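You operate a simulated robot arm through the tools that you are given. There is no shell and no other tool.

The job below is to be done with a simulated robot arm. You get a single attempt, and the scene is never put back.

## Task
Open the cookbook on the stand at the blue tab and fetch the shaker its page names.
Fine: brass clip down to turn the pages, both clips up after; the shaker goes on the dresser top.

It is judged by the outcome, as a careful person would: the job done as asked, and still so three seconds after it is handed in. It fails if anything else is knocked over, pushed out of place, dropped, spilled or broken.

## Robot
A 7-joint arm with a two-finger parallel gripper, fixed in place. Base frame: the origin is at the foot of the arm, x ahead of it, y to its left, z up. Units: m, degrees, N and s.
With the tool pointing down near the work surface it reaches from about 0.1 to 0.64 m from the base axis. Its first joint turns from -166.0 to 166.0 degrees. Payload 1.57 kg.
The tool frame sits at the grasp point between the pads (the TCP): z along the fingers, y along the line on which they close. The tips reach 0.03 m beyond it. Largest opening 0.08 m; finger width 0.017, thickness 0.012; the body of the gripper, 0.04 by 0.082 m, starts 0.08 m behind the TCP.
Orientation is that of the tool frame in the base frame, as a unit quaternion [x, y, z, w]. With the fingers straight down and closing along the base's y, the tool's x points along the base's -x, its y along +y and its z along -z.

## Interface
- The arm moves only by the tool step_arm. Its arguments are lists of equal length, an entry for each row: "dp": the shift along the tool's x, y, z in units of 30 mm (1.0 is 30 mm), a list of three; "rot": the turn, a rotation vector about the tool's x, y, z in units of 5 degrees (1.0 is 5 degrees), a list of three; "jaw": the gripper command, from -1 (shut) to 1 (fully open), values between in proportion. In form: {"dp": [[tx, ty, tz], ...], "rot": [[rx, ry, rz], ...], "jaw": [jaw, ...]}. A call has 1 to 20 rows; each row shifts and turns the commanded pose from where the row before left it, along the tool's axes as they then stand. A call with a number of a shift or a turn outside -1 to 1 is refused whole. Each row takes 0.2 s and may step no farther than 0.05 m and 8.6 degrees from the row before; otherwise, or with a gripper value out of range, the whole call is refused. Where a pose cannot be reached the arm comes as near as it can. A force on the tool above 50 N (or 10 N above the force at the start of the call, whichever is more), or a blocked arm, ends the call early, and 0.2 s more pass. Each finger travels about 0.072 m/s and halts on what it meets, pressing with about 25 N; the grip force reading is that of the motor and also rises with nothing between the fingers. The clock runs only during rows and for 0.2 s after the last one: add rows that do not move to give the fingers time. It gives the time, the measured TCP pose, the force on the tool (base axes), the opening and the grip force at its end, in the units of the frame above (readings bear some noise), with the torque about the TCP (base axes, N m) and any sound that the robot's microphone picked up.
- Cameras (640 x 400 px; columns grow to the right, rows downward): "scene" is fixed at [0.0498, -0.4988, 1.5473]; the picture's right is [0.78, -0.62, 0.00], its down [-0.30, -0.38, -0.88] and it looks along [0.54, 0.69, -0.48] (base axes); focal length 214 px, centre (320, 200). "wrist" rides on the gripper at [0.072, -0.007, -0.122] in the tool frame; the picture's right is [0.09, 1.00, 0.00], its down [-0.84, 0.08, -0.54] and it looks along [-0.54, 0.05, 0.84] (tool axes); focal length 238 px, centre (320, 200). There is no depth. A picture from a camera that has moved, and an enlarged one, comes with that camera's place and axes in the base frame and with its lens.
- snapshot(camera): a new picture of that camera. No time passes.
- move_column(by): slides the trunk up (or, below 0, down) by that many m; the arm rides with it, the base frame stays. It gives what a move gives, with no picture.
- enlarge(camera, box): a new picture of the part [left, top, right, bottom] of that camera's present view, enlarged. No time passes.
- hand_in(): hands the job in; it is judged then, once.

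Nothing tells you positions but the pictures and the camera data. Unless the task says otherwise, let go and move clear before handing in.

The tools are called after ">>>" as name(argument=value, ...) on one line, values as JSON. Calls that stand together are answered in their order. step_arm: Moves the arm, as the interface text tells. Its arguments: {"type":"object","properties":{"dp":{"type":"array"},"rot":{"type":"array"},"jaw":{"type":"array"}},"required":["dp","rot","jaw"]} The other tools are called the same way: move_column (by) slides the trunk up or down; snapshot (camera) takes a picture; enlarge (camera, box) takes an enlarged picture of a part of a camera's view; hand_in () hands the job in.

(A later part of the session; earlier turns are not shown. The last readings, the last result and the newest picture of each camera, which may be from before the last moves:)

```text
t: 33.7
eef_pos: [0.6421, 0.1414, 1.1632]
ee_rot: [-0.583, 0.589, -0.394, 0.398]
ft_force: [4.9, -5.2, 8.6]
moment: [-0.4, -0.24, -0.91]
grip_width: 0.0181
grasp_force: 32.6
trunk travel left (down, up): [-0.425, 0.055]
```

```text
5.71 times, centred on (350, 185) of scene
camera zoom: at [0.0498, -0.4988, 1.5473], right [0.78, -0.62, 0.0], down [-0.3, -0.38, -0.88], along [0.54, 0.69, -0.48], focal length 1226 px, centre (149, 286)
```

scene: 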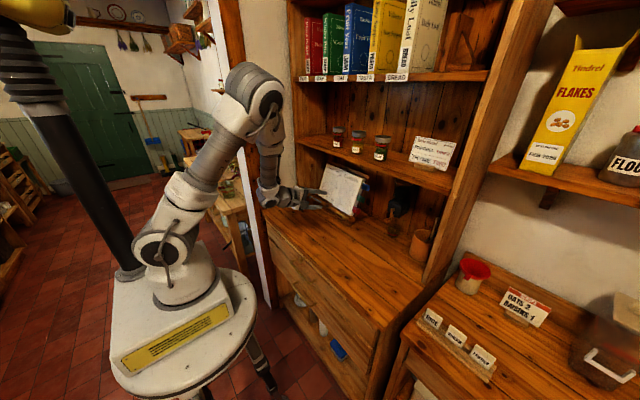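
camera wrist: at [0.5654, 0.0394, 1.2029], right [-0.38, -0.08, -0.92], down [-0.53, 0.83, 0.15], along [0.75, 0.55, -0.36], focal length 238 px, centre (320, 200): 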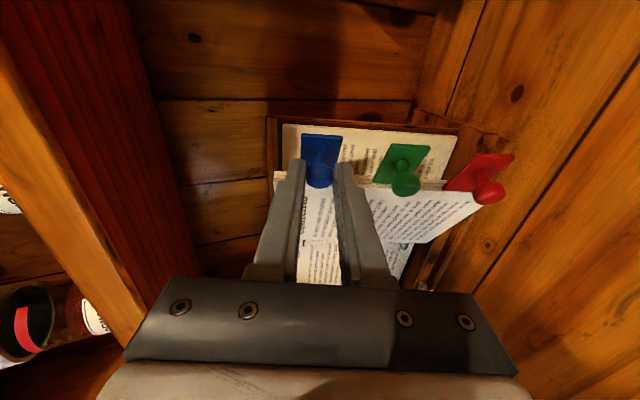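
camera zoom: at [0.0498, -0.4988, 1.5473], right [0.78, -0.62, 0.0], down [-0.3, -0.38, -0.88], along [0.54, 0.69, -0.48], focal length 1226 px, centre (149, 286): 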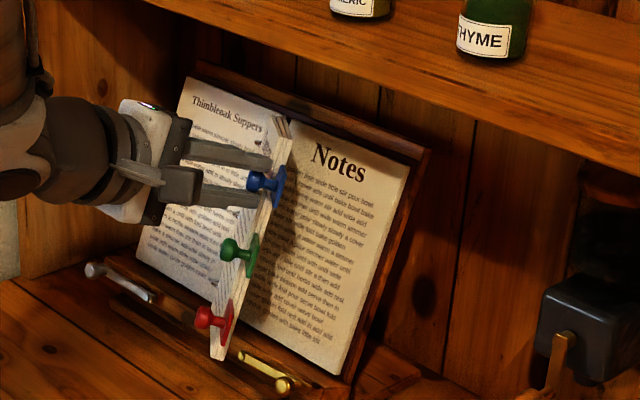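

Three thick leaves are turning together, with red on the front leaf, green in the middle and blue at the back. I'll carry on to about 60° and yaw the tool a little to relieve the twist.

>>> step_arm(dp=[[-0.33, -0.05, -0.28], [-0.32, -0.03, -0.26], [-0.32, 0, -0.25], [-0.32, 0, -0.23]], rot=[[0, 0.75, 0], [0, 0.75, 0], [0, 0.75, 0], [0, 0.75, 0]], jaw=[-1, -1, -1, -1])

>>> snapshot(camera="wrist")

>>> enlarge(camera="scene", box=[310, 150, 390, 220])

```text
t: 34.7
eef_pos: [0.6178, 0.1871, 1.1732]
ee_rot: [-0.531, 0.635, -0.463, 0.318]
ft_force: [16.7, 8.5, 2.9]
moment: [0.1, -0.23, 0.49]
grip_width: 0.018
grasp_force: 32.3
trunk travel left (down, up): [-0.425, 0.055]
```

```text
taken
camera wrist: at [0.4939, 0.1483, 1.2293], right [-0.4, -0.08, -0.91], down [-0.32, 0.95, 0.05], along [0.86, 0.31, -0.4], focal length 238 px, centre (320, 200)
```

wrist: 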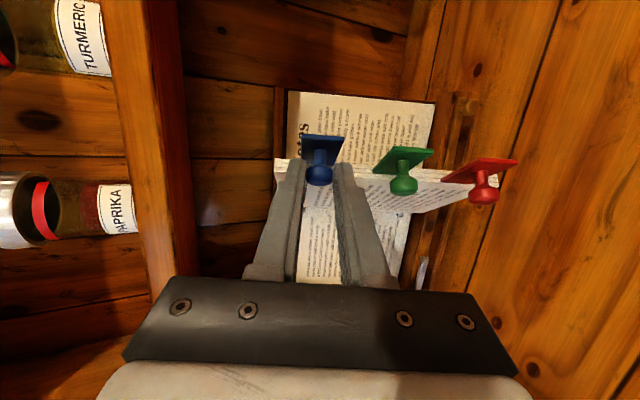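

```text
5.71 times, centred on (350, 185) of scene
camera zoom: at [0.0498, -0.4988, 1.5473], right [0.78, -0.62, 0.0], down [-0.3, -0.38, -0.88], along [0.54, 0.69, -0.48], focal length 1226 px, centre (149, 286)
```

zoom: 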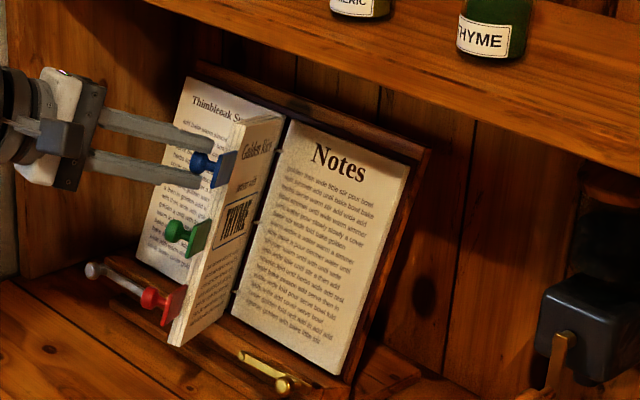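

The back of the blue leaf reads "Golden Rice … THYME"; I'll read it properly once the book is open. I'll carry on round toward 75° and then 90°.

>>> step_arm(dp=[[-0.31, 0.007, -0.16], [-0.31, 0.007, -0.17], [-0.32, 0.007, -0.17], [-0.32, 0.007, -0.17]], rot=[[0, 0.25, 0], [0, 0.25, 0], [0, 0.25, 0], [0, 0.25, 0]], jaw=[-1, -1, -1, -1])

>>> snapshot(camera="wrist")

>>> enlarge(camera="scene", box=[310, 150, 390, 220])

```text
t: 35.7
eef_pos: [0.6071, 0.2258, 1.176]
ee_rot: [-0.508, 0.649, -0.486, 0.289]
ft_force: [-11.2, -7.4, 8.2]
moment: [-0.42, -0.08, -0.81]
grip_width: 0.0181
grasp_force: 32.1
trunk travel left (down, up): [-0.425, 0.055]
```

```text
taken
camera wrist: at [0.4802, 0.1989, 1.234], right [-0.41, -0.08, -0.91], down [-0.24, 0.97, 0.02], along [0.88, 0.22, -0.41], focal length 238 px, centre (320, 200)
```

wrist: 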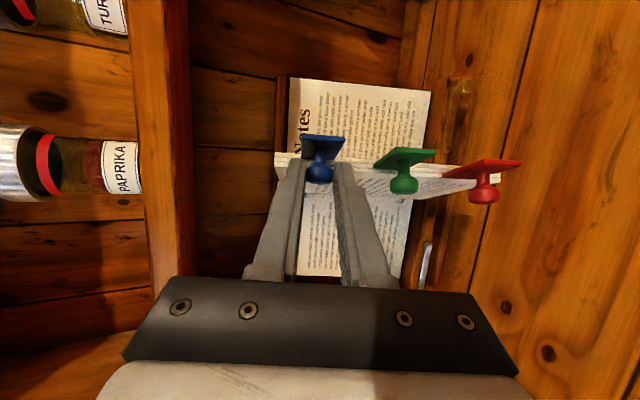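

```text
5.71 times, centred on (350, 185) of scene
camera zoom: at [0.0498, -0.4988, 1.5473], right [0.78, -0.62, 0.0], down [-0.3, -0.38, -0.88], along [0.54, 0.69, -0.48], focal length 1226 px, centre (149, 286)
```

zoom: 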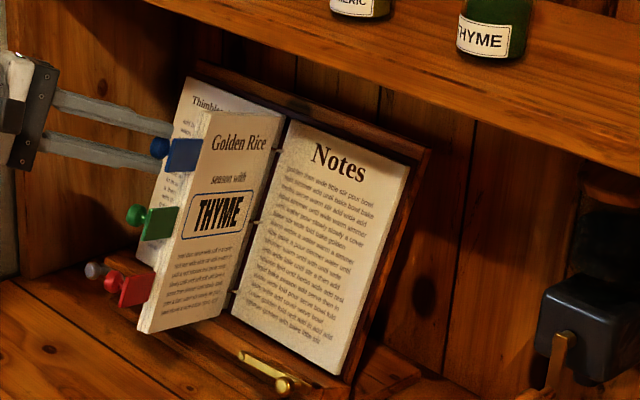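

The blue-framed page reads clearly: "Golden Rice, season with THYME". I'll carry on to about 90°.

>>> step_arm(dp=[[-0.34, 0.0, -0.19], [-0.36, 0.0, -0.18], [-0.37, 0.0, -0.165], [-0.37, 0.0, -0.155]], rot=[[0, 0, 0], [0, 0, 0], [0, 0, 0], [0, 0, 0]], jaw=[-1, -1, -1, -1])

>>> snapshot(camera="wrist")

>>> enlarge(camera="scene", box=[290, 140, 390, 225])

```text
t: 36.7
eef_pos: [0.6033, 0.2734, 1.1774]
ee_rot: [-0.51, 0.649, -0.485, 0.288]
ft_force: [-4.9, -4.2, -4.6]
moment: [-0.27, 0.16, -0.73]
grip_width: 0.0182
grasp_force: 32.5
trunk travel left (down, up): [-0.425, 0.055]
```

```text
taken
camera wrist: at [0.4775, 0.2466, 1.2355], right [-0.41, -0.08, -0.91], down [-0.24, 0.97, 0.02], along [0.88, 0.23, -0.41], focal length 238 px, centre (320, 200)
```

wrist: 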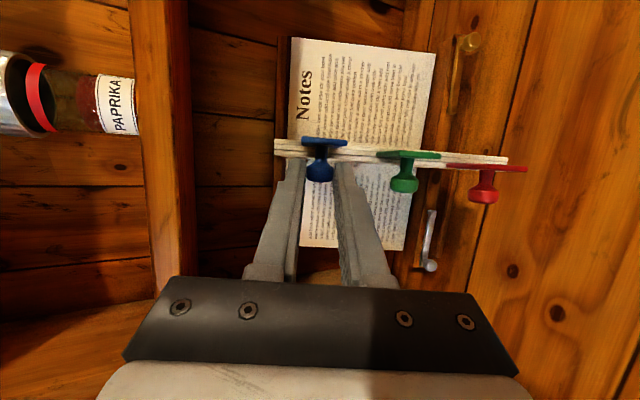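

```text
4.71 times, centred on (340, 182) of scene
camera zoom: at [0.0498, -0.4988, 1.5473], right [0.78, -0.62, 0.0], down [-0.3, -0.38, -0.88], along [0.54, 0.69, -0.48], focal length 1009 px, centre (226, 282)
```

zoom: 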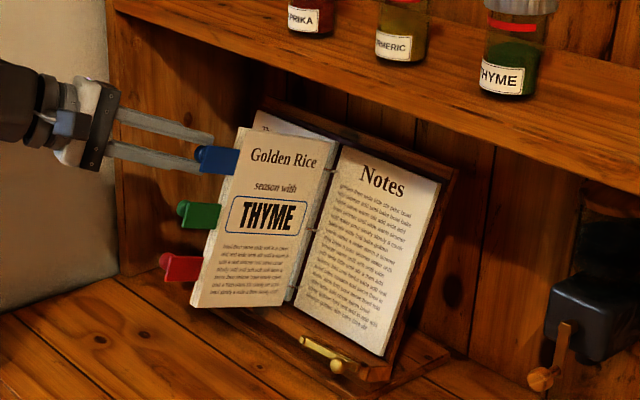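

The leaves are now upright at about 90°. I'll carry on past upright to about 105° and check the arm's clearance on the left.

>>> step_arm(dp=[[-0.378, 0, -0.08], [-0.378, 0, -0.06], [-0.378, 0, -0.04], [-0.378, 0, -0.03]], rot=[[0, 0, 0], [0, 0, 0], [0, 0, 0], [0, 0, 0]], jaw=[-1, -1, -1, -1])

>>> snapshot(camera="wrist")

>>> snapshot(camera="scene")

```text
t: 37.7
eef_pos: [0.611, 0.3198, 1.1748]
ee_rot: [-0.51, 0.649, -0.486, 0.288]
ft_force: [-11.8, -2.2, -9.8]
moment: [-0.22, 0.3, -0.82]
grip_width: 0.0179
grasp_force: 32.9
trunk travel left (down, up): [-0.425, 0.055]
```

```text
taken
camera wrist: at [0.4854, 0.2923, 1.2327], right [-0.41, -0.08, -0.91], down [-0.24, 0.97, 0.02], along [0.88, 0.23, -0.42], focal length 238 px, centre (320, 200)
```

wrist: 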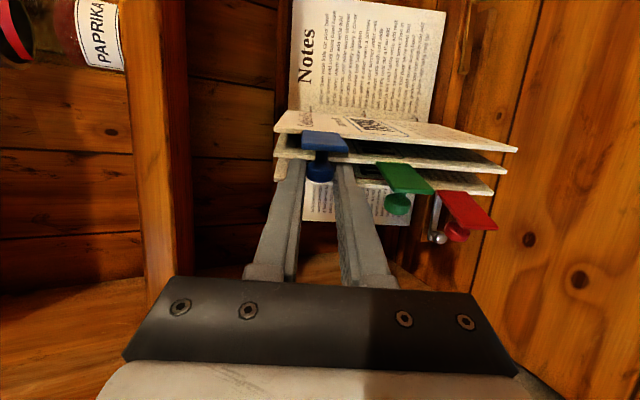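

```text
taken
```

scene: 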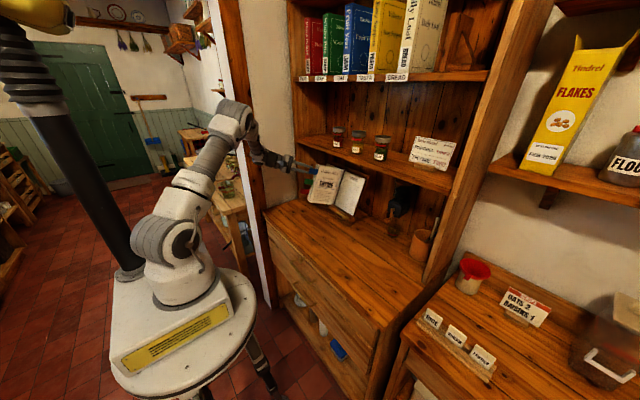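

The red and green leaves are already falling to the left by themselves. I'll take the blue leaf a little further, to about 118°, and then release it.

>>> step_arm(dp=[[-0.33, 0.03, -0.03], [-0.33, 0.03, 0], [-0.33, 0, 0.03], [-0.33, 0, 0.03]], rot=[[0, 0, 0], [0, 0, 0], [0, 0, 0], [0, 0, 0]], jaw=[-1, -1, -1, -1])

>>> snapshot(camera="wrist")

>>> snapshot(camera="scene")

```text
t: 38.7
eef_pos: [0.6254, 0.356, 1.1691]
ee_rot: [-0.508, 0.648, -0.488, 0.289]
ft_force: [-3.8, -5.1, -9.1]
moment: [-0.29, 0.2, -0.92]
grip_width: 0.0181
grasp_force: 32.1
trunk travel left (down, up): [-0.425, 0.055]
```

```text
taken
camera wrist: at [0.4994, 0.3287, 1.2269], right [-0.41, -0.08, -0.91], down [-0.24, 0.97, 0.02], along [0.88, 0.22, -0.41], focal length 238 px, centre (320, 200)
```

wrist: 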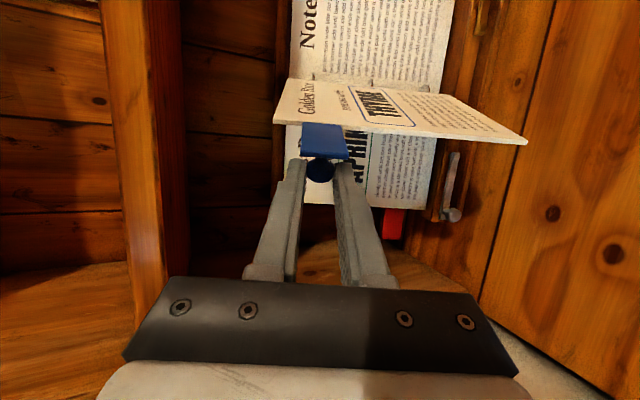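

```text
taken
```

scene: 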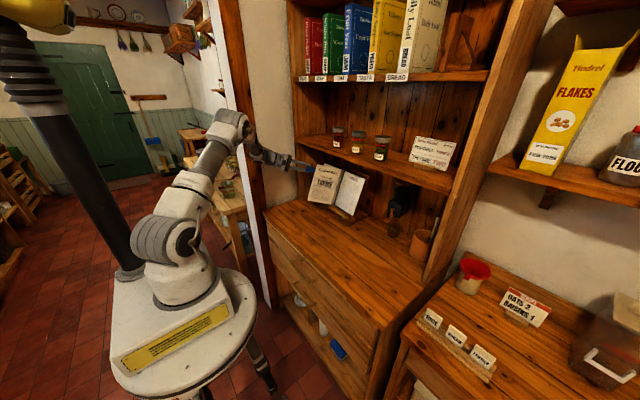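

Behind the blue leaf I can see part of the green leaf's page. I'll enlarge it before releasing.

>>> enlarge(camera="wrist", box=[260, 60, 540, 240])

>>> enlarge(camera="scene", box=[290, 150, 380, 225])

```text
2.22 times, centred on (400, 150) of wrist
camera zoom: at [0.4994, 0.3287, 1.2269], right [-0.41, -0.08, -0.91], down [-0.24, 0.97, 0.02], along [0.88, 0.22, -0.41], focal length 530 px, centre (142, 311)
```

zoom: 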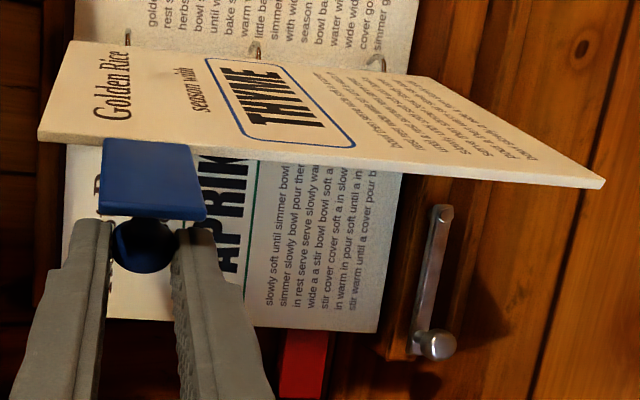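

```text
5.33 times, centred on (335, 188) of scene
camera zoom: at [0.0498, -0.4988, 1.5473], right [0.78, -0.62, 0.0], down [-0.3, -0.38, -0.88], along [0.54, 0.69, -0.48], focal length 1144 px, centre (240, 267)
```

zoom: 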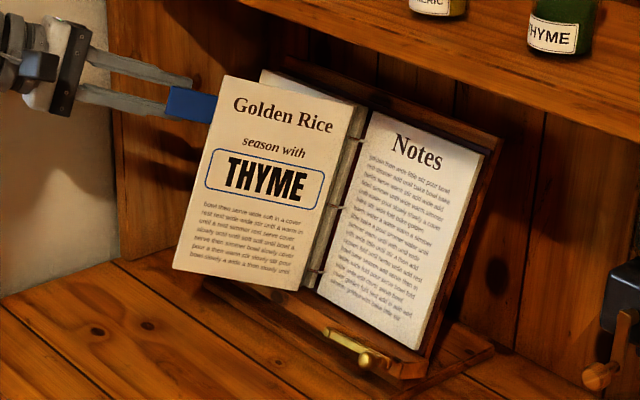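

The frame colours match the tabs: green is paprika and blue is THYME. I'll release the blue knob now and see whether the leaf falls flat.

>>> step_arm(dp=[[0, 0, 0], [0, 0, 0], [0, 0, 0], [0, 0, -0.5], [0, 0, -0.9], [0, 0, -0.9], [0, 0, 0], [0, 0, 0]], rot=[[0, 0, 0], [0, 0, 0], [0, 0, 0], [0, 0, 0], [0, 0, 0], [0, 0, 0], [0, 0, 0], [0, 0, 0]], jaw=[0.3, 0.3, 0.3, 0.3, 0.3, 0.3, 0.3, 0.3])

>>> snapshot(camera="wrist")

>>> enlarge(camera="scene", box=[280, 140, 390, 225])

```text
t: 40.5
eef_pos: [0.5645, 0.3782, 1.1947]
ee_rot: [-0.508, 0.649, -0.487, 0.289]
ft_force: [0.1, 0.1, 0.4]
moment: [0.03, 0.01, 0.02]
grip_width: 0.052
grasp_force: 0.1
trunk travel left (down, up): [-0.425, 0.055]
```

```text
taken
camera wrist: at [0.4392, 0.3524, 1.2513], right [-0.41, -0.08, -0.91], down [-0.24, 0.97, 0.02], along [0.88, 0.22, -0.41], focal length 238 px, centre (320, 200)
```

wrist: 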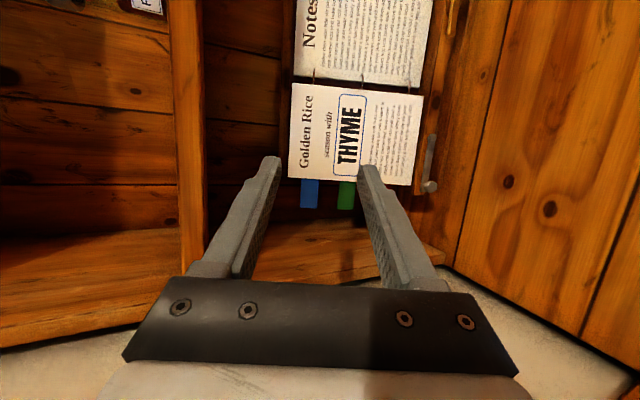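

```text
4.71 times, centred on (335, 182) of scene
camera zoom: at [0.0498, -0.4988, 1.5473], right [0.78, -0.62, 0.0], down [-0.3, -0.38, -0.88], along [0.54, 0.69, -0.48], focal length 1009 px, centre (249, 282)
```

zoom: 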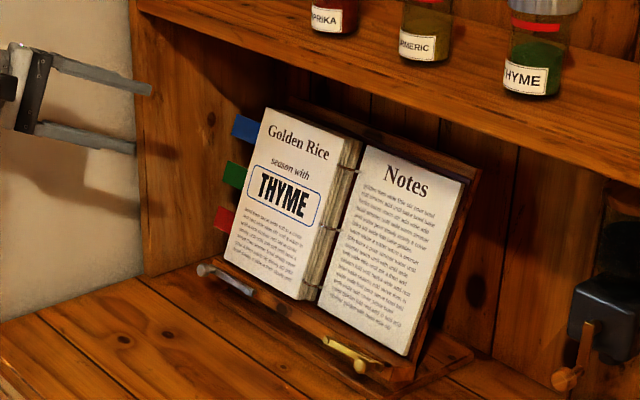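

The book lies open at "Golden Rice / THYME" and Notes, with the leaves flat. Next come the clips, so I'll retreat and roll the wrist back so the fingers close sideways.

>>> step_arm(dp=[[0.747, 0.177, -0.277], [0.747, 0.177, -0.277], [0.747, 0.177, -0.277], [0.747, 0.177, -0.277], [0.747, 0.177, -0.277], [0.747, 0.177, -0.277], [0.747, 0.177, -0.277]], rot=[[0, -0.571, 0], [0, -0.571, 0], [0, -0.571, 0], [0, -0.571, 0], [0, -0.571, 0], [0, -0.571, 0], [0, -0.571, 0]], jaw=[0.3, 0.3, 0.3, 0.3, 0.3, 0.3, 0.3])

>>> step_arm(dp=[[0, 0, 0], [0, 0, 0], [0, 0, 0], [0, 0, 0], [0, 0, 0], [0, 0, 0], [0, 0, 0], [0, 0, 0], [0, 0, 0], [0, 0, 0], [0, 0, 0], [0, 0, 0], [0, 0, 0], [0, 0, 0], [0, 0, 0], [0, 0, 0], [0, 0, 0], [0, 0, 0]], rot=[[0, 0, 1], [0, 0, 1], [0, 0, 1], [0, 0, 1], [0, 0, 1], [0, 0, 1], [0, 0, 1], [0, 0, 1], [0, 0, 1], [0, 0, 1], [0, 0, 1], [0, 0, 1], [0, 0, 1], [0, 0, 1], [0, 0, 1], [0, 0, 1], [0, 0, 1], [0, 0, 1]], jaw=[0.3, 0.3, 0.3, 0.3, 0.3, 0.3, 0.3, 0.3, 0.3, 0.3, 0.3, 0.3, 0.3, 0.3, 0.3, 0.3, 0.3, 0.3])

>>> snapshot(camera="wrist")

>>> snapshot(camera="scene")

```text
t: 42.1
eef_pos: [0.4692, 0.2356, 1.1919]
ee_rot: [-0.585, 0.589, -0.39, 0.398]
ft_force: [0.7, 0.1, -0.3]
moment: [-0.02, 0.03, -0.01]
grip_width: 0.0519
grasp_force: 0.0
trunk travel left (down, up): [-0.425, 0.055]
```

```text
t: 45.9
eef_pos: [0.4694, 0.2385, 1.1905]
ee_rot: [0.004, 0.831, 0.004, 0.557]
ft_force: [-0.2, -0.2, 0.4]
moment: [-0.03, -0.03, 0.0]
grip_width: 0.0521
grasp_force: 0.1
trunk travel left (down, up): [-0.425, 0.055]
```

```text
taken
camera wrist: at [0.3296, 0.232, 1.1691], right [-0.03, 1.0, -0.07], down [-0.18, 0.07, 0.98], along [0.98, 0.05, 0.18], focal length 238 px, centre (320, 200)
```

wrist: 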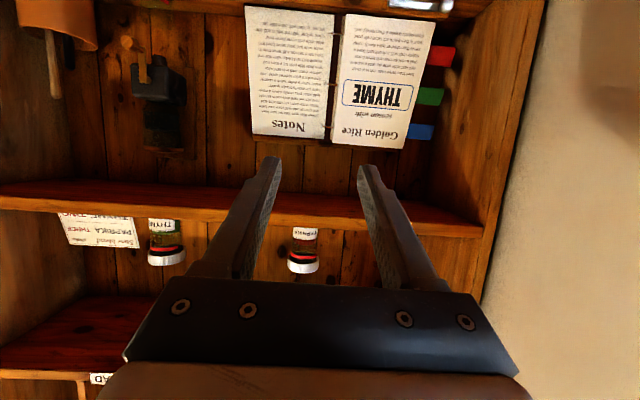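

```text
taken
```

scene: 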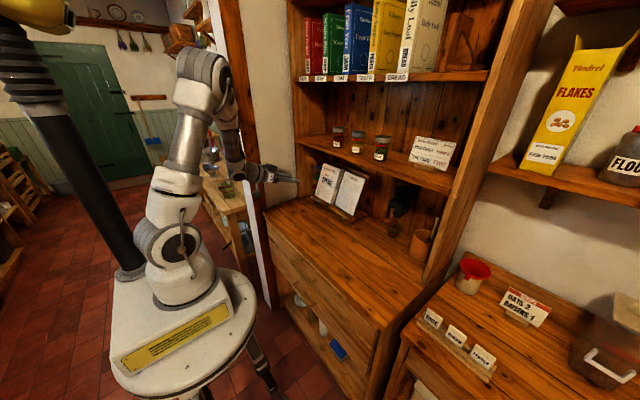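

I'll pitch back to about 40° down and move to a standoff in front of the lowered brass knob.

>>> step_arm(dp=[[0, 0, 0], [0, 0, 0], [0, 0, 0], [0, 0, 0], [0.173, -0.502, 0.867], [0.173, -0.502, 0.867], [0.173, -0.502, 0.867], [0.173, -0.502, 0.867], [0.173, -0.502, 0.867], [0.173, -0.502, 0.867], [0.173, -0.502, 0.867], [0.173, -0.502, 0.867]], rot=[[0, 0.89, 0], [0, 0.89, 0], [0, 0.89, 0], [0, 0.89, 0], [0, 0, 0], [0, 0, 0], [0, 0, 0], [0, 0, 0], [0, 0, 0], [0, 0, 0], [0, 0, 0], [0, 0, 0]], jaw=[0.1, 0.1, 0.1, 0.1, 0.1, 0.1, 0.1, 0.1, 0.1, 0.1, 0.1, 0.1])

>>> snapshot(camera="wrist")

>>> enlarge(camera="wrist", box=[220, 60, 420, 200])

>>> enlarge(camera="scene", box=[320, 165, 390, 225])

```text
t: 48.5
eef_pos: [0.5992, 0.1176, 1.0226]
ee_rot: [0.003, 0.906, 0.004, 0.422]
ft_force: [0.2, 0.4, -0.3]
moment: [-0.06, 0.02, -0.02]
grip_width: 0.0439
grasp_force: 0.0
trunk travel left (down, up): [-0.425, 0.055]
```

```text
taken
camera wrist: at [0.4604, 0.11, 1.0457], right [-0.06, 1.0, -0.06], down [0.12, 0.07, 0.99], along [0.99, 0.05, -0.13], focal length 238 px, centre (320, 200)
```

wrist: 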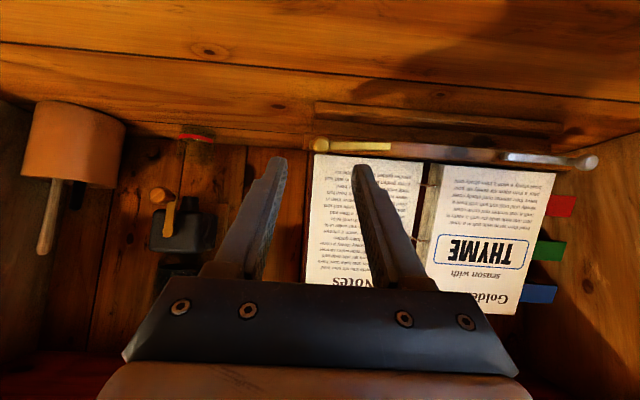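

```text
2.86 times, centred on (320, 130) of wrist
camera zoom: at [0.4604, 0.11, 1.0457], right [-0.06, 1.0, -0.06], down [0.12, 0.07, 0.99], along [0.99, 0.05, -0.13], focal length 681 px, centre (320, 400)
```

zoom: 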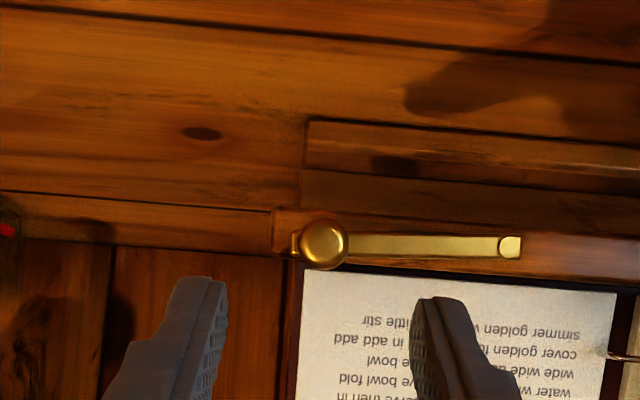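

```text
6.67 times, centred on (355, 195) of scene
camera zoom: at [0.0498, -0.4988, 1.5473], right [0.78, -0.62, 0.0], down [-0.3, -0.38, -0.88], along [0.54, 0.69, -0.48], focal length 1430 px, centre (87, 233)
```

zoom: 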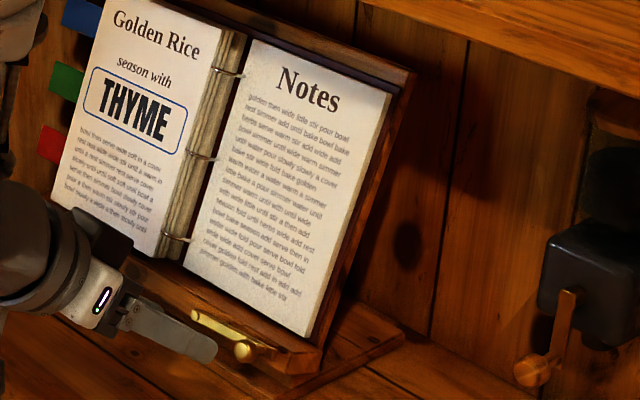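

The lowered brass knob is at about (0.679, 0.119, 0.965). I'll advance to straddle it and pinch it.

>>> step_arm(dp=[[-0.12, 0.03, 0.8], [-0.12, 0.02, 0.8], [0, 0, 0.45], [0, 0, 0.4]], rot=[[0, 0, 0], [0, 0, 0], [0, 0, 0], [0, 0, 0]], jaw=[0.1, 0.1, 0.1, 0.1])

>>> enlarge(camera="wrist", box=[240, 110, 400, 210])

>>> enlarge(camera="scene", box=[320, 165, 390, 225])

```text
t: 49.5
eef_pos: [0.664, 0.12, 0.9798]
ee_rot: [0.002, 0.907, 0.005, 0.422]
ft_force: [-0.3, -0.1, 0.3]
moment: [0.01, 0.02, 0.0]
grip_width: 0.0438
grasp_force: 0.1
trunk travel left (down, up): [-0.425, 0.055]
```

```text
4.00 times, centred on (320, 160) of wrist
camera zoom: at [0.5237, 0.1131, 1.0035], right [-0.06, 1.0, -0.06], down [0.12, 0.07, 0.99], along [0.99, 0.05, -0.13], focal length 953 px, centre (320, 360)
```

zoom: 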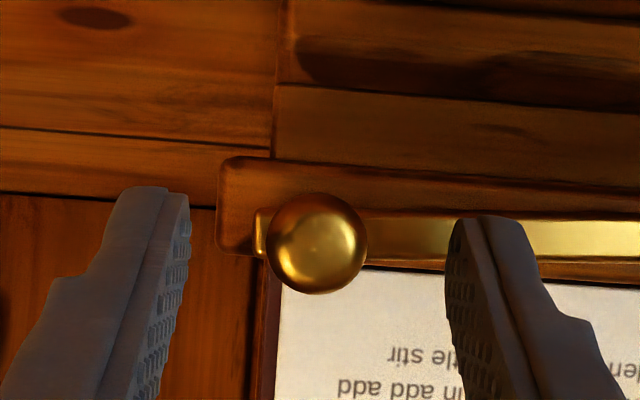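

```text
6.67 times, centred on (355, 195) of scene
camera zoom: at [0.0498, -0.4988, 1.5473], right [0.78, -0.62, 0.0], down [-0.3, -0.38, -0.88], along [0.54, 0.69, -0.48], focal length 1430 px, centre (87, 233)
```

zoom: 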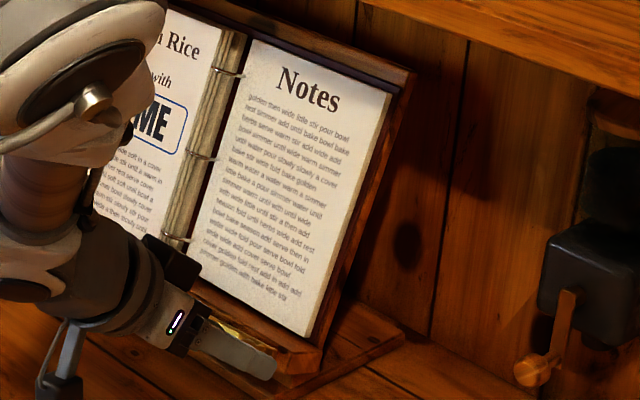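

The knob is centred but near the very tips of the fingers, so I'll go 5 mm deeper and close.

>>> step_arm(dp=[[0, 0, 0.17], [0, 0, 0], [0, 0, 0], [0, 0, 0]], rot=[[0, 0, 0], [0, 0, 0], [0, 0, 0], [0, 0, 0]], jaw=[0.1, -0.5, -1, -1])

>>> enlarge(camera="wrist", box=[240, 110, 400, 210])

```text
t: 50.5
eef_pos: [0.668, 0.1196, 0.9791]
ee_rot: [0.003, 0.906, 0.004, 0.423]
ft_force: [0.6, 0.5, -0.2]
moment: [0.04, -0.12, -0.03]
grip_width: 0.0169
grasp_force: 32.1
trunk travel left (down, up): [-0.425, 0.055]
```

```text
4.00 times, centred on (320, 160) of wrist
camera zoom: at [0.5277, 0.1128, 1.0008], right [-0.06, 1.0, -0.06], down [0.12, 0.07, 0.99], along [0.99, 0.05, -0.13], focal length 953 px, centre (320, 360)
```

zoom: 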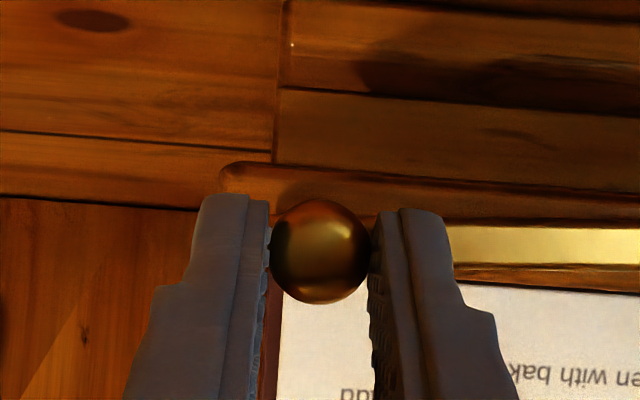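

I have the brass knob. I'll swing it back up along its arc.

>>> step_arm(dp=[[-0.378, 0.035, -0.129], [-0.366, 0.104, -0.125], [-0.344, 0.17, -0.118], [-0.311, 0.23, -0.106]], rot=[[0, 0, 0], [0, 0, 0], [0, 0, 0], [0, 0, 0]], jaw=[-1, -1, -1, -1])

>>> snapshot(camera="wrist")

```text
t: 51.5
eef_pos: [0.6823, 0.1359, 1.021]
ee_rot: [0.002, 0.906, 0.005, 0.422]
ft_force: [-5.2, -3.2, 0.4]
moment: [-0.2, 0.29, -0.02]
grip_width: 0.0173
grasp_force: 31.9
trunk travel left (down, up): [-0.425, 0.055]
```

```text
taken
camera wrist: at [0.5435, 0.1291, 1.0438], right [-0.06, 1.0, -0.06], down [0.12, 0.07, 0.99], along [0.99, 0.05, -0.13], focal length 238 px, centre (320, 200)
```

wrist: 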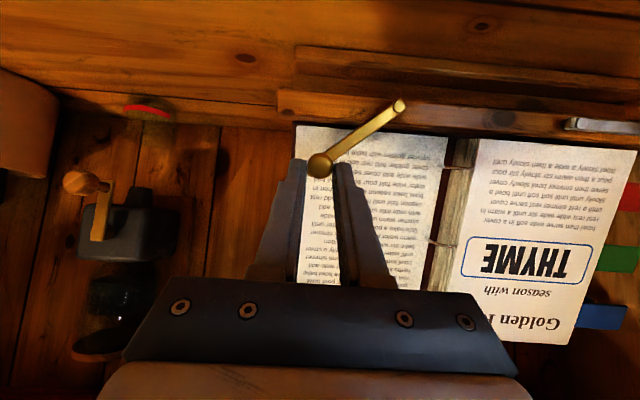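

The clip is following at about 40°, so I'll finish the arc to upright.

>>> step_arm(dp=[[-0.268, 0.283, -0.092], [-0.218, 0.328, -0.085], [-0.161, 0.363, -0.065], [-0.098, 0.387, -0.04], [-0.033, 0.4, -0.011]], rot=[[0, 0, 0], [0, 0, 0], [0, 0, 0], [0, 0, 0], [0, 0, 0]], jaw=[-1, -1, -1, -1, -1])

>>> snapshot(camera="wrist")

```text
t: 52.7
eef_pos: [0.6908, 0.1888, 1.0473]
ee_rot: [0.002, 0.906, 0.005, 0.424]
ft_force: [-7.4, -3.3, 14.4]
moment: [-0.22, -0.41, 0.01]
grip_width: 0.0163
grasp_force: 31.7
trunk travel left (down, up): [-0.425, 0.055]
```

```text
taken
camera wrist: at [0.5515, 0.182, 1.0692], right [-0.06, 1.0, -0.06], down [0.12, 0.07, 0.99], along [0.99, 0.05, -0.12], focal length 238 px, centre (320, 200)
```

wrist: 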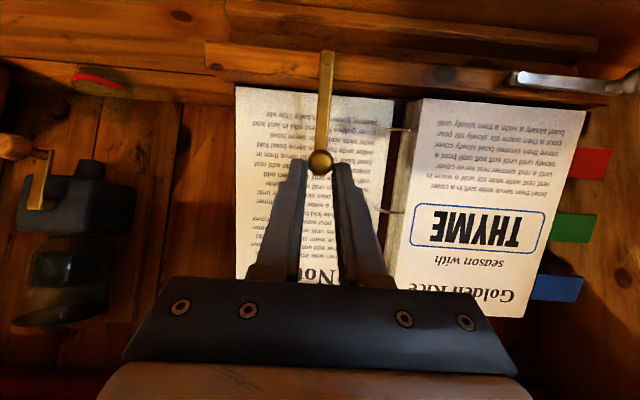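

The brass clip is upright again. I'll release it, back off, and go to a standoff in front of the steel knob near (0.68, 0.395, 0.97).

>>> step_arm(dp=[[0, 0, 0], [0, 0, 0], [0, 0, -0.8], [0, 0, -1.0], [0, 0, -1.0], [0.276, 0.858, 0.118], [0.276, 0.858, 0.118], [0.276, 0.858, 0.118], [0.276, 0.858, 0.118], [0.276, 0.858, 0.118], [0.276, 0.858, 0.118], [0.276, 0.858, 0.118], [0.276, 0.858, 0.118]], rot=[[0, 0, 0], [0, 0, 0], [0, 0, 0], [0, 0, 0], [0, 0, 0], [0, 0, 0], [0, 0, 0], [0, 0, 0], [0, 0, 0], [0, 0, 0], [0, 0, 0], [0, 0, 0], [0, 0, 0]], jaw=[0.1, 0.1, 0.1, 0.1, 0.1, 0.1, 0.1, 0.1, 0.1, 0.1, 0.1, 0.1, 0.1])

>>> snapshot(camera="wrist")

>>> enlarge(camera="wrist", box=[220, 60, 420, 200])

>>> snapshot(camera="scene")

```text
t: 55.5
eef_pos: [0.6035, 0.3949, 1.0299]
ee_rot: [0.002, 0.907, 0.004, 0.422]
ft_force: [-1.2, -0.5, 0.0]
moment: [0.05, 0.0, -0.01]
grip_width: 0.044
grasp_force: 0.0
trunk travel left (down, up): [-0.425, 0.055]
```

```text
taken
camera wrist: at [0.465, 0.388, 1.0532], right [-0.06, 1.0, -0.06], down [0.12, 0.07, 0.99], along [0.99, 0.05, -0.13], focal length 238 px, centre (320, 200)
```

wrist: 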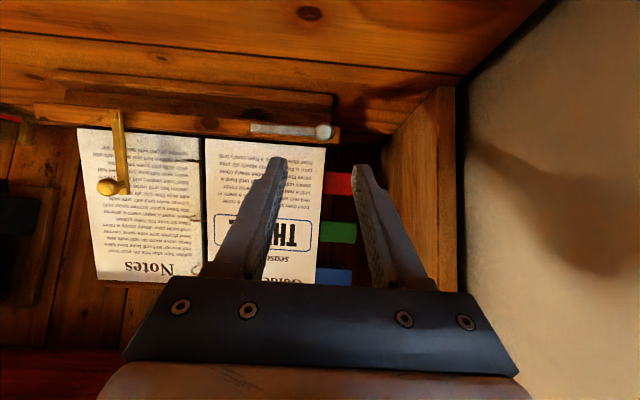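

```text
2.86 times, centred on (320, 130) of wrist
camera zoom: at [0.465, 0.388, 1.0532], right [-0.06, 1.0, -0.06], down [0.12, 0.07, 0.99], along [0.99, 0.05, -0.13], focal length 681 px, centre (320, 400)
```

zoom: 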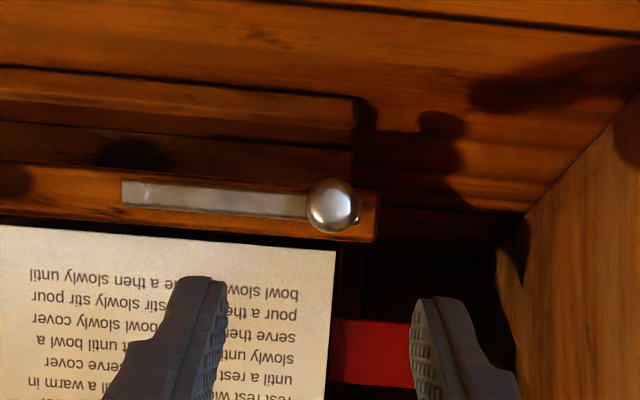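

```text
taken
```

scene: 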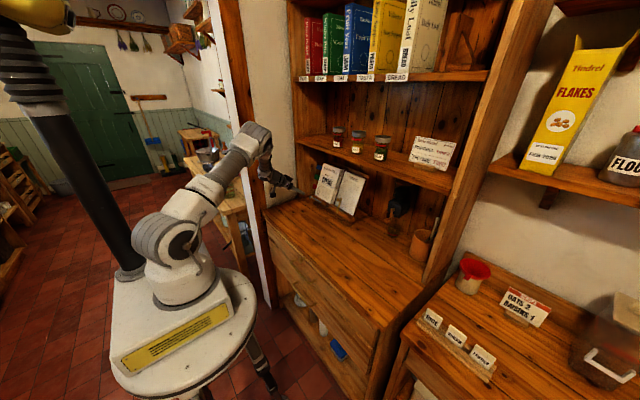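

The steel knob is near (0.677, 0.398, 0.962). I'll approach it the same way.

>>> step_arm(dp=[[0.08, 0.05, 0.8], [0.08, 0.04, 0.8], [0, 0, 0.45], [0, 0, 0.4]], rot=[[0, 0, 0], [0, 0, 0], [0, 0, 0], [0, 0, 0]], jaw=[0.1, 0.1, 0.1, 0.1])

>>> enlarge(camera="wrist", box=[240, 110, 400, 210])

```text
t: 56.5
eef_pos: [0.6594, 0.3991, 0.9802]
ee_rot: [0.003, 0.906, 0.004, 0.422]
ft_force: [0.3, -0.6, 0.4]
moment: [0.01, 0.0, 0.02]
grip_width: 0.044
grasp_force: 0.1
trunk travel left (down, up): [-0.425, 0.055]
```

```text
4.00 times, centred on (320, 160) of wrist
camera zoom: at [0.5197, 0.3913, 1.0033], right [-0.06, 1.0, -0.06], down [0.12, 0.07, 0.99], along [0.99, 0.05, -0.13], focal length 953 px, centre (320, 360)
```

zoom: 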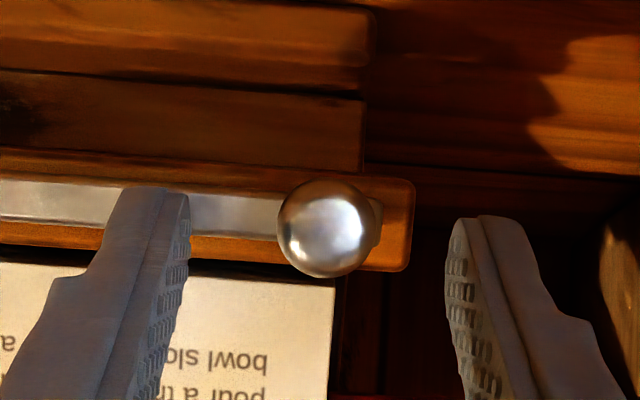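

The knob is still about 10 mm further in than I want, so I'll advance that much and close.

>>> step_arm(dp=[[0, 0.02, 0.2], [0, 0, 0.14], [0, 0, 0], [0, 0, 0], [0, 0, 0]], rot=[[0, 0, 0], [0, 0, 0], [0, 0, 0], [0, 0, 0], [0, 0, 0]], jaw=[0.1, 0.1, -0.5, -1, -1])

>>> enlarge(camera="wrist", box=[240, 110, 400, 210])

```text
t: 57.7
eef_pos: [0.6659, 0.4001, 0.9746]
ee_rot: [0.002, 0.907, 0.004, 0.422]
ft_force: [2.0, 5.7, -1.0]
moment: [0.12, -0.04, 0.14]
grip_width: 0.017
grasp_force: 31.7
trunk travel left (down, up): [-0.425, 0.055]
```

```text
4.00 times, centred on (320, 160) of wrist
camera zoom: at [0.5268, 0.3923, 0.9966], right [-0.06, 1.0, -0.06], down [0.12, 0.07, 0.99], along [0.99, 0.05, -0.13], focal length 953 px, centre (320, 360)
```

zoom: 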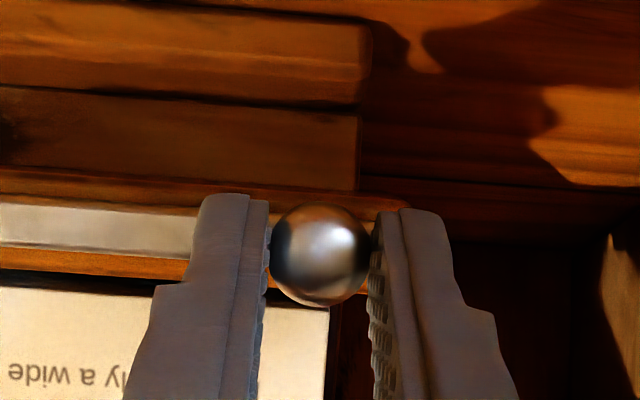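

The steel knob is gripped. I'll swing it up along the mirrored arc.

>>> step_arm(dp=[[-0.378, -0.035, -0.129], [-0.366, -0.104, -0.125], [-0.344, -0.17, -0.118], [-0.311, -0.23, -0.106]], rot=[[0, 0, 0], [0, 0, 0], [0, 0, 0], [0, 0, 0]], jaw=[-1, -1, -1, -1])

>>> snapshot(camera="wrist")

```text
t: 58.7
eef_pos: [0.6834, 0.3845, 1.0185]
ee_rot: [0.001, 0.905, 0.007, 0.425]
ft_force: [4.8, 18.6, 12.3]
moment: [0.52, -0.12, 0.41]
grip_width: 0.0165
grasp_force: 31.4
trunk travel left (down, up): [-0.425, 0.055]
```

```text
taken
camera wrist: at [0.5429, 0.3769, 1.0404], right [-0.06, 1.0, -0.06], down [0.12, 0.07, 0.99], along [0.99, 0.06, -0.12], focal length 238 px, centre (320, 200)
```

wrist: 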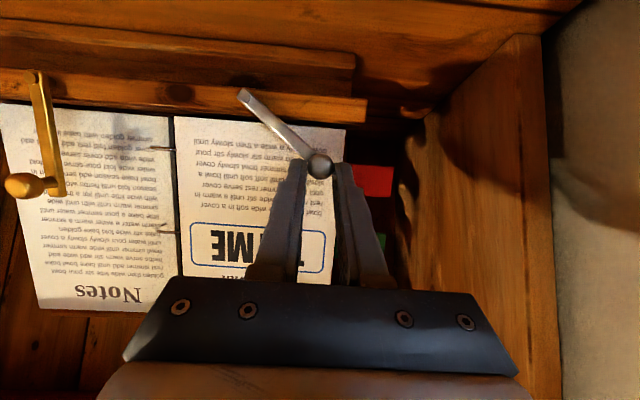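

The radius is slightly larger than I assumed, so I'll ease outward and finish the arc.

>>> step_arm(dp=[[-0.33, -0.2, -0.115], [-0.25, -0.32, -0.09], [-0.18, -0.363, -0.065], [-0.11, -0.387, -0.04], [-0.04, -0.4, -0.011]], rot=[[0, 0, 0], [0, 0, 0], [0, 0, 0], [0, 0, 0], [0, 0, 0]], jaw=[-1, -1, -1, -1, -1])

>>> snapshot(camera="wrist")

>>> enlarge(camera="scene", box=[280, 140, 390, 225])

```text
t: 59.9
eef_pos: [0.6911, 0.3293, 1.0386]
ee_rot: [0.003, 0.907, 0.003, 0.422]
ft_force: [-6.6, 2.0, 1.7]
moment: [0.04, 0.23, 0.02]
grip_width: 0.0168
grasp_force: 31.9
trunk travel left (down, up): [-0.425, 0.055]
```

```text
taken
camera wrist: at [0.5515, 0.3227, 1.0623], right [-0.06, 1.0, -0.06], down [0.13, 0.07, 0.99], along [0.99, 0.05, -0.13], focal length 238 px, centre (320, 200)
```

wrist: 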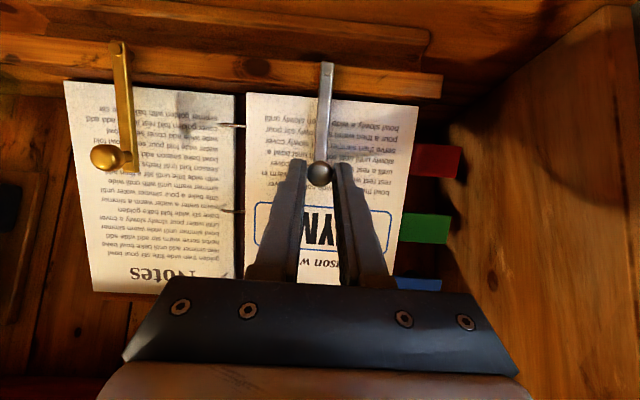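

```text
4.71 times, centred on (335, 182) of scene
camera zoom: at [0.0498, -0.4988, 1.5473], right [0.78, -0.62, 0.0], down [-0.3, -0.38, -0.88], along [0.54, 0.69, -0.48], focal length 1009 px, centre (249, 282)
```

zoom: 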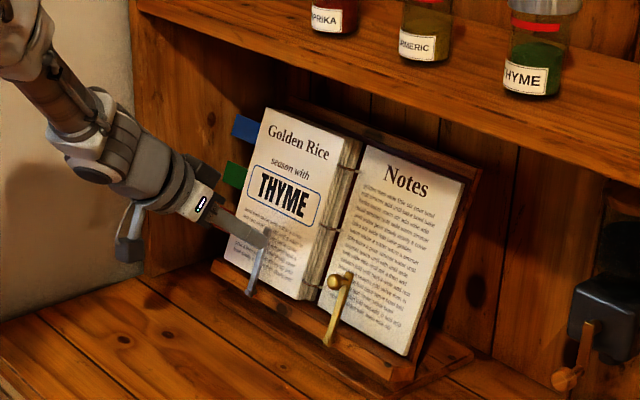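

Both clips stand upright. I'll release the steel one, retreat, and go up to look at the shakers squarely.

>>> step_arm(dp=[[0, 0, 0], [0, 0, 0], [0, 0, -0.9], [0, 0, -1.0], [0, 0, -1.0], [0, 0, -1.0]], rot=[[0, 0, 0], [0, 0, 0], [0, 0, 0], [0, 0, 0], [0, 0, 0], [0, 0, 0]], jaw=[0.1, 0.1, 0.1, 0.1, 0.1, 0.1])

>>> step_arm(dp=[[-0.324, -0.807, -0.518], [-0.324, -0.807, -0.518], [-0.324, -0.807, -0.518], [-0.324, -0.807, -0.518], [-0.324, -0.807, -0.518], [-0.324, -0.807, -0.518], [-0.324, -0.807, -0.518], [-0.324, -0.807, -0.518], [-0.324, -0.807, -0.518], [-0.324, -0.807, -0.518], [-0.324, -0.807, -0.518], [-0.324, -0.807, -0.518], [-0.324, -0.807, -0.518], [-0.324, -0.807, -0.518], [0, 0, 0]], rot=[[0, 0, 0], [0, 0, 0], [0, 0, 0], [0, 0, 0], [0, 0, 0], [0, 0, 0], [0, 0, 0], [0, 0, 0], [0, 0, 0], [0, 0, 0], [0, 0, 0], [0, 0, 0], [0, 0, 0], [0, 0, 0], [0, -1, 0]], jaw=[0.75, 0.75, 0.75, 0.75, 0.75, 0.75, 0.75, 0.75, 0.75, 0.75, 0.75, 0.75, 0.75, 0.75, 0.75])

>>> snapshot(camera="wrist")

>>> snapshot(camera="scene")

>>> enlarge(camera="scene", box=[290, 110, 410, 225])

```text
t: 61.3
eef_pos: [0.6014, 0.3312, 1.1184]
ee_rot: [0.002, 0.906, 0.005, 0.423]
ft_force: [0.0, -0.5, 0.0]
moment: [0.03, 0.01, -0.03]
grip_width: 0.044
grasp_force: 0.1
trunk travel left (down, up): [-0.425, 0.055]
```

```text
t: 64.5
eef_pos: [0.5254, -0.0126, 1.358]
ee_rot: [0.002, 0.887, 0.004, 0.462]
ft_force: [-0.7, -0.1, 0.2]
moment: [-0.02, -0.01, -0.03]
grip_width: 0.0698
grasp_force: 0.0
trunk travel left (down, up): [-0.425, 0.055]
```

```text
taken
camera wrist: at [0.3838, -0.0188, 1.3679], right [-0.05, 1.0, -0.07], down [0.04, 0.07, 1.0], along [1.0, 0.05, -0.04], focal length 238 px, centre (320, 200)
```

wrist: 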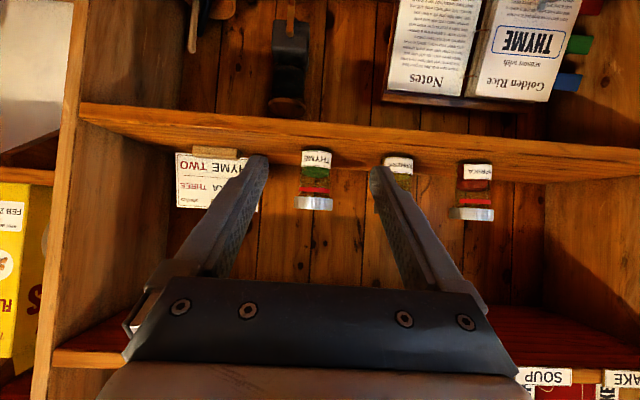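

```text
taken
```

scene: 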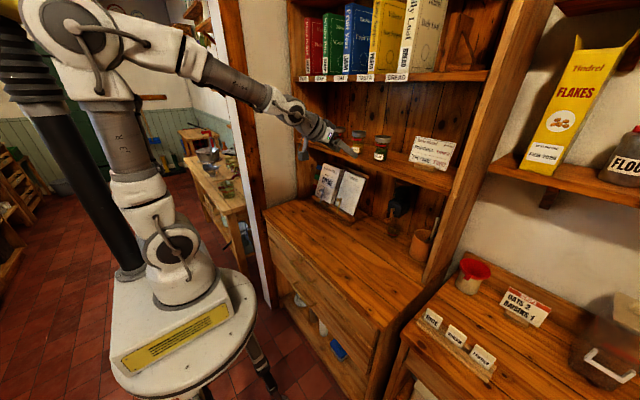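

```text
3.48 times, centred on (350, 168) of scene
camera zoom: at [0.0498, -0.4988, 1.5473], right [0.78, -0.62, 0.0], down [-0.3, -0.38, -0.88], along [0.54, 0.69, -0.48], focal length 746 px, centre (216, 313)
```

zoom: 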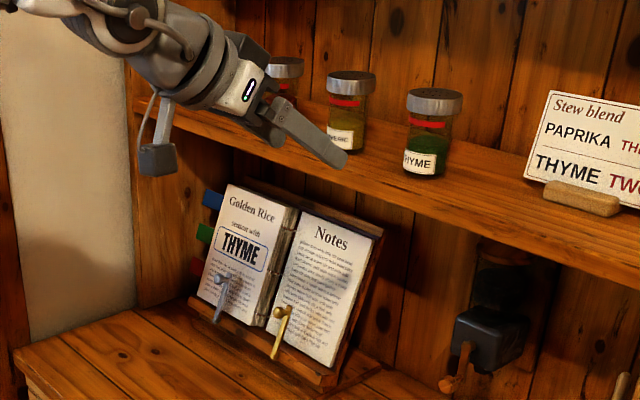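

Both clips are up and the book is open at THYME. I'll enlarge the thyme shaker and the card beside it to plan the grasp.

>>> enlarge(camera="wrist", box=[160, 120, 400, 230])

>>> enlarge(camera="scene", box=[350, 120, 470, 190])

```text
2.67 times, centred on (280, 175) of wrist
camera zoom: at [0.3838, -0.0188, 1.3679], right [-0.05, 1.0, -0.07], down [0.04, 0.07, 1.0], along [1.0, 0.05, -0.04], focal length 636 px, centre (427, 267)
```

zoom: 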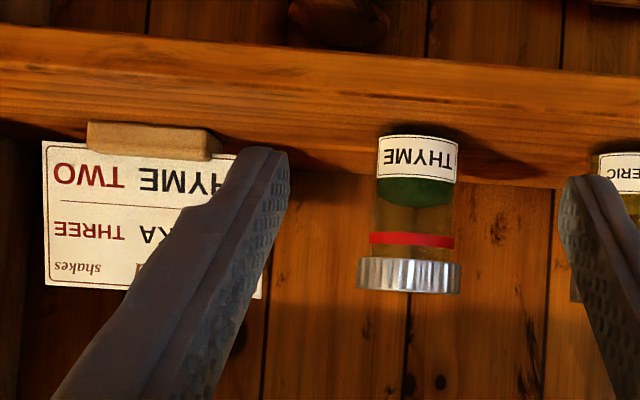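

```text
5.33 times, centred on (410, 155) of scene
camera zoom: at [0.0498, -0.4988, 1.5473], right [0.78, -0.62, 0.0], down [-0.3, -0.38, -0.88], along [0.54, 0.69, -0.48], focal length 1144 px, centre (-160, 440)
```

zoom: 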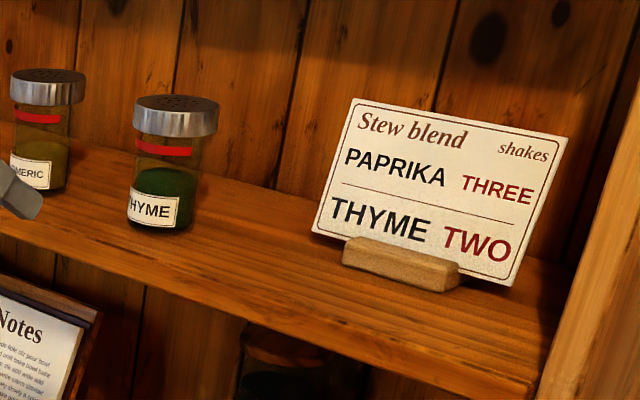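

The thyme shaker stands at about (0.728, -0.010), base at z≈1.285, the 44 mm body running up to 1.351, then the cap. I'll approach in two stages with the jaws open 70 mm.

>>> step_arm(dp=[[-0.262, 0.022, 0.78], [-0.262, 0.022, 0.78], [-0.262, 0.022, 0.78], [-0.262, 0.022, 0.78], [-0.433, 0, 0.735], [-0.433, 0, 0.735]], rot=[[0, 0, 0], [0, 0, 0], [0, 0, 0], [0, 0, 0], [0, 0, 0], [0, 0, 0]], jaw=[0.75, 0.75, 0.75, 0.75, 0.75, 0.75])

>>> snapshot(camera="wrist")

>>> enlarge(camera="scene", box=[320, 110, 440, 190])

```text
t: 65.9
eef_pos: [0.6707, -0.0066, 1.3244]
ee_rot: [0.002, 0.887, 0.005, 0.461]
ft_force: [0.5, -0.7, -0.8]
moment: [0.01, 0.0, 0.03]
grip_width: 0.0702
grasp_force: 0.1
trunk travel left (down, up): [-0.425, 0.055]
```

```text
taken
camera wrist: at [0.5296, -0.0143, 1.3352], right [-0.05, 1.0, -0.07], down [0.04, 0.07, 1.0], along [1.0, 0.05, -0.04], focal length 238 px, centre (320, 200)
```

wrist: 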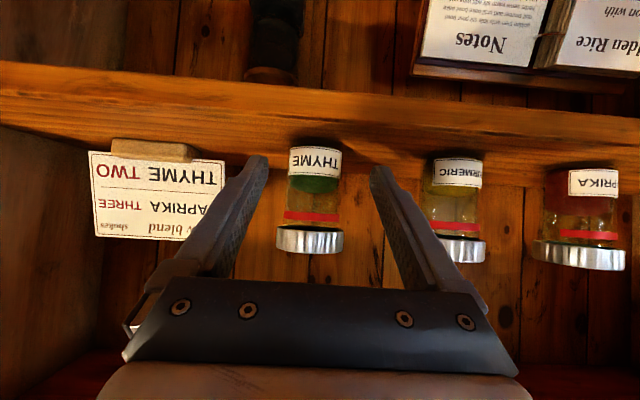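

```text
5.00 times, centred on (380, 150) of scene
camera zoom: at [0.0498, -0.4988, 1.5473], right [0.78, -0.62, 0.0], down [-0.3, -0.38, -0.88], along [0.54, 0.69, -0.48], focal length 1072 px, centre (20, 450)
```

zoom: 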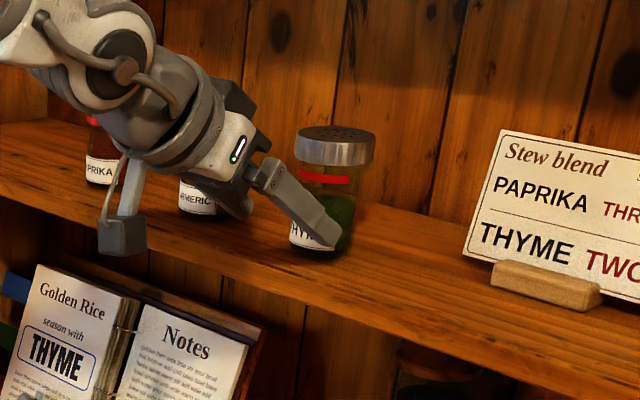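

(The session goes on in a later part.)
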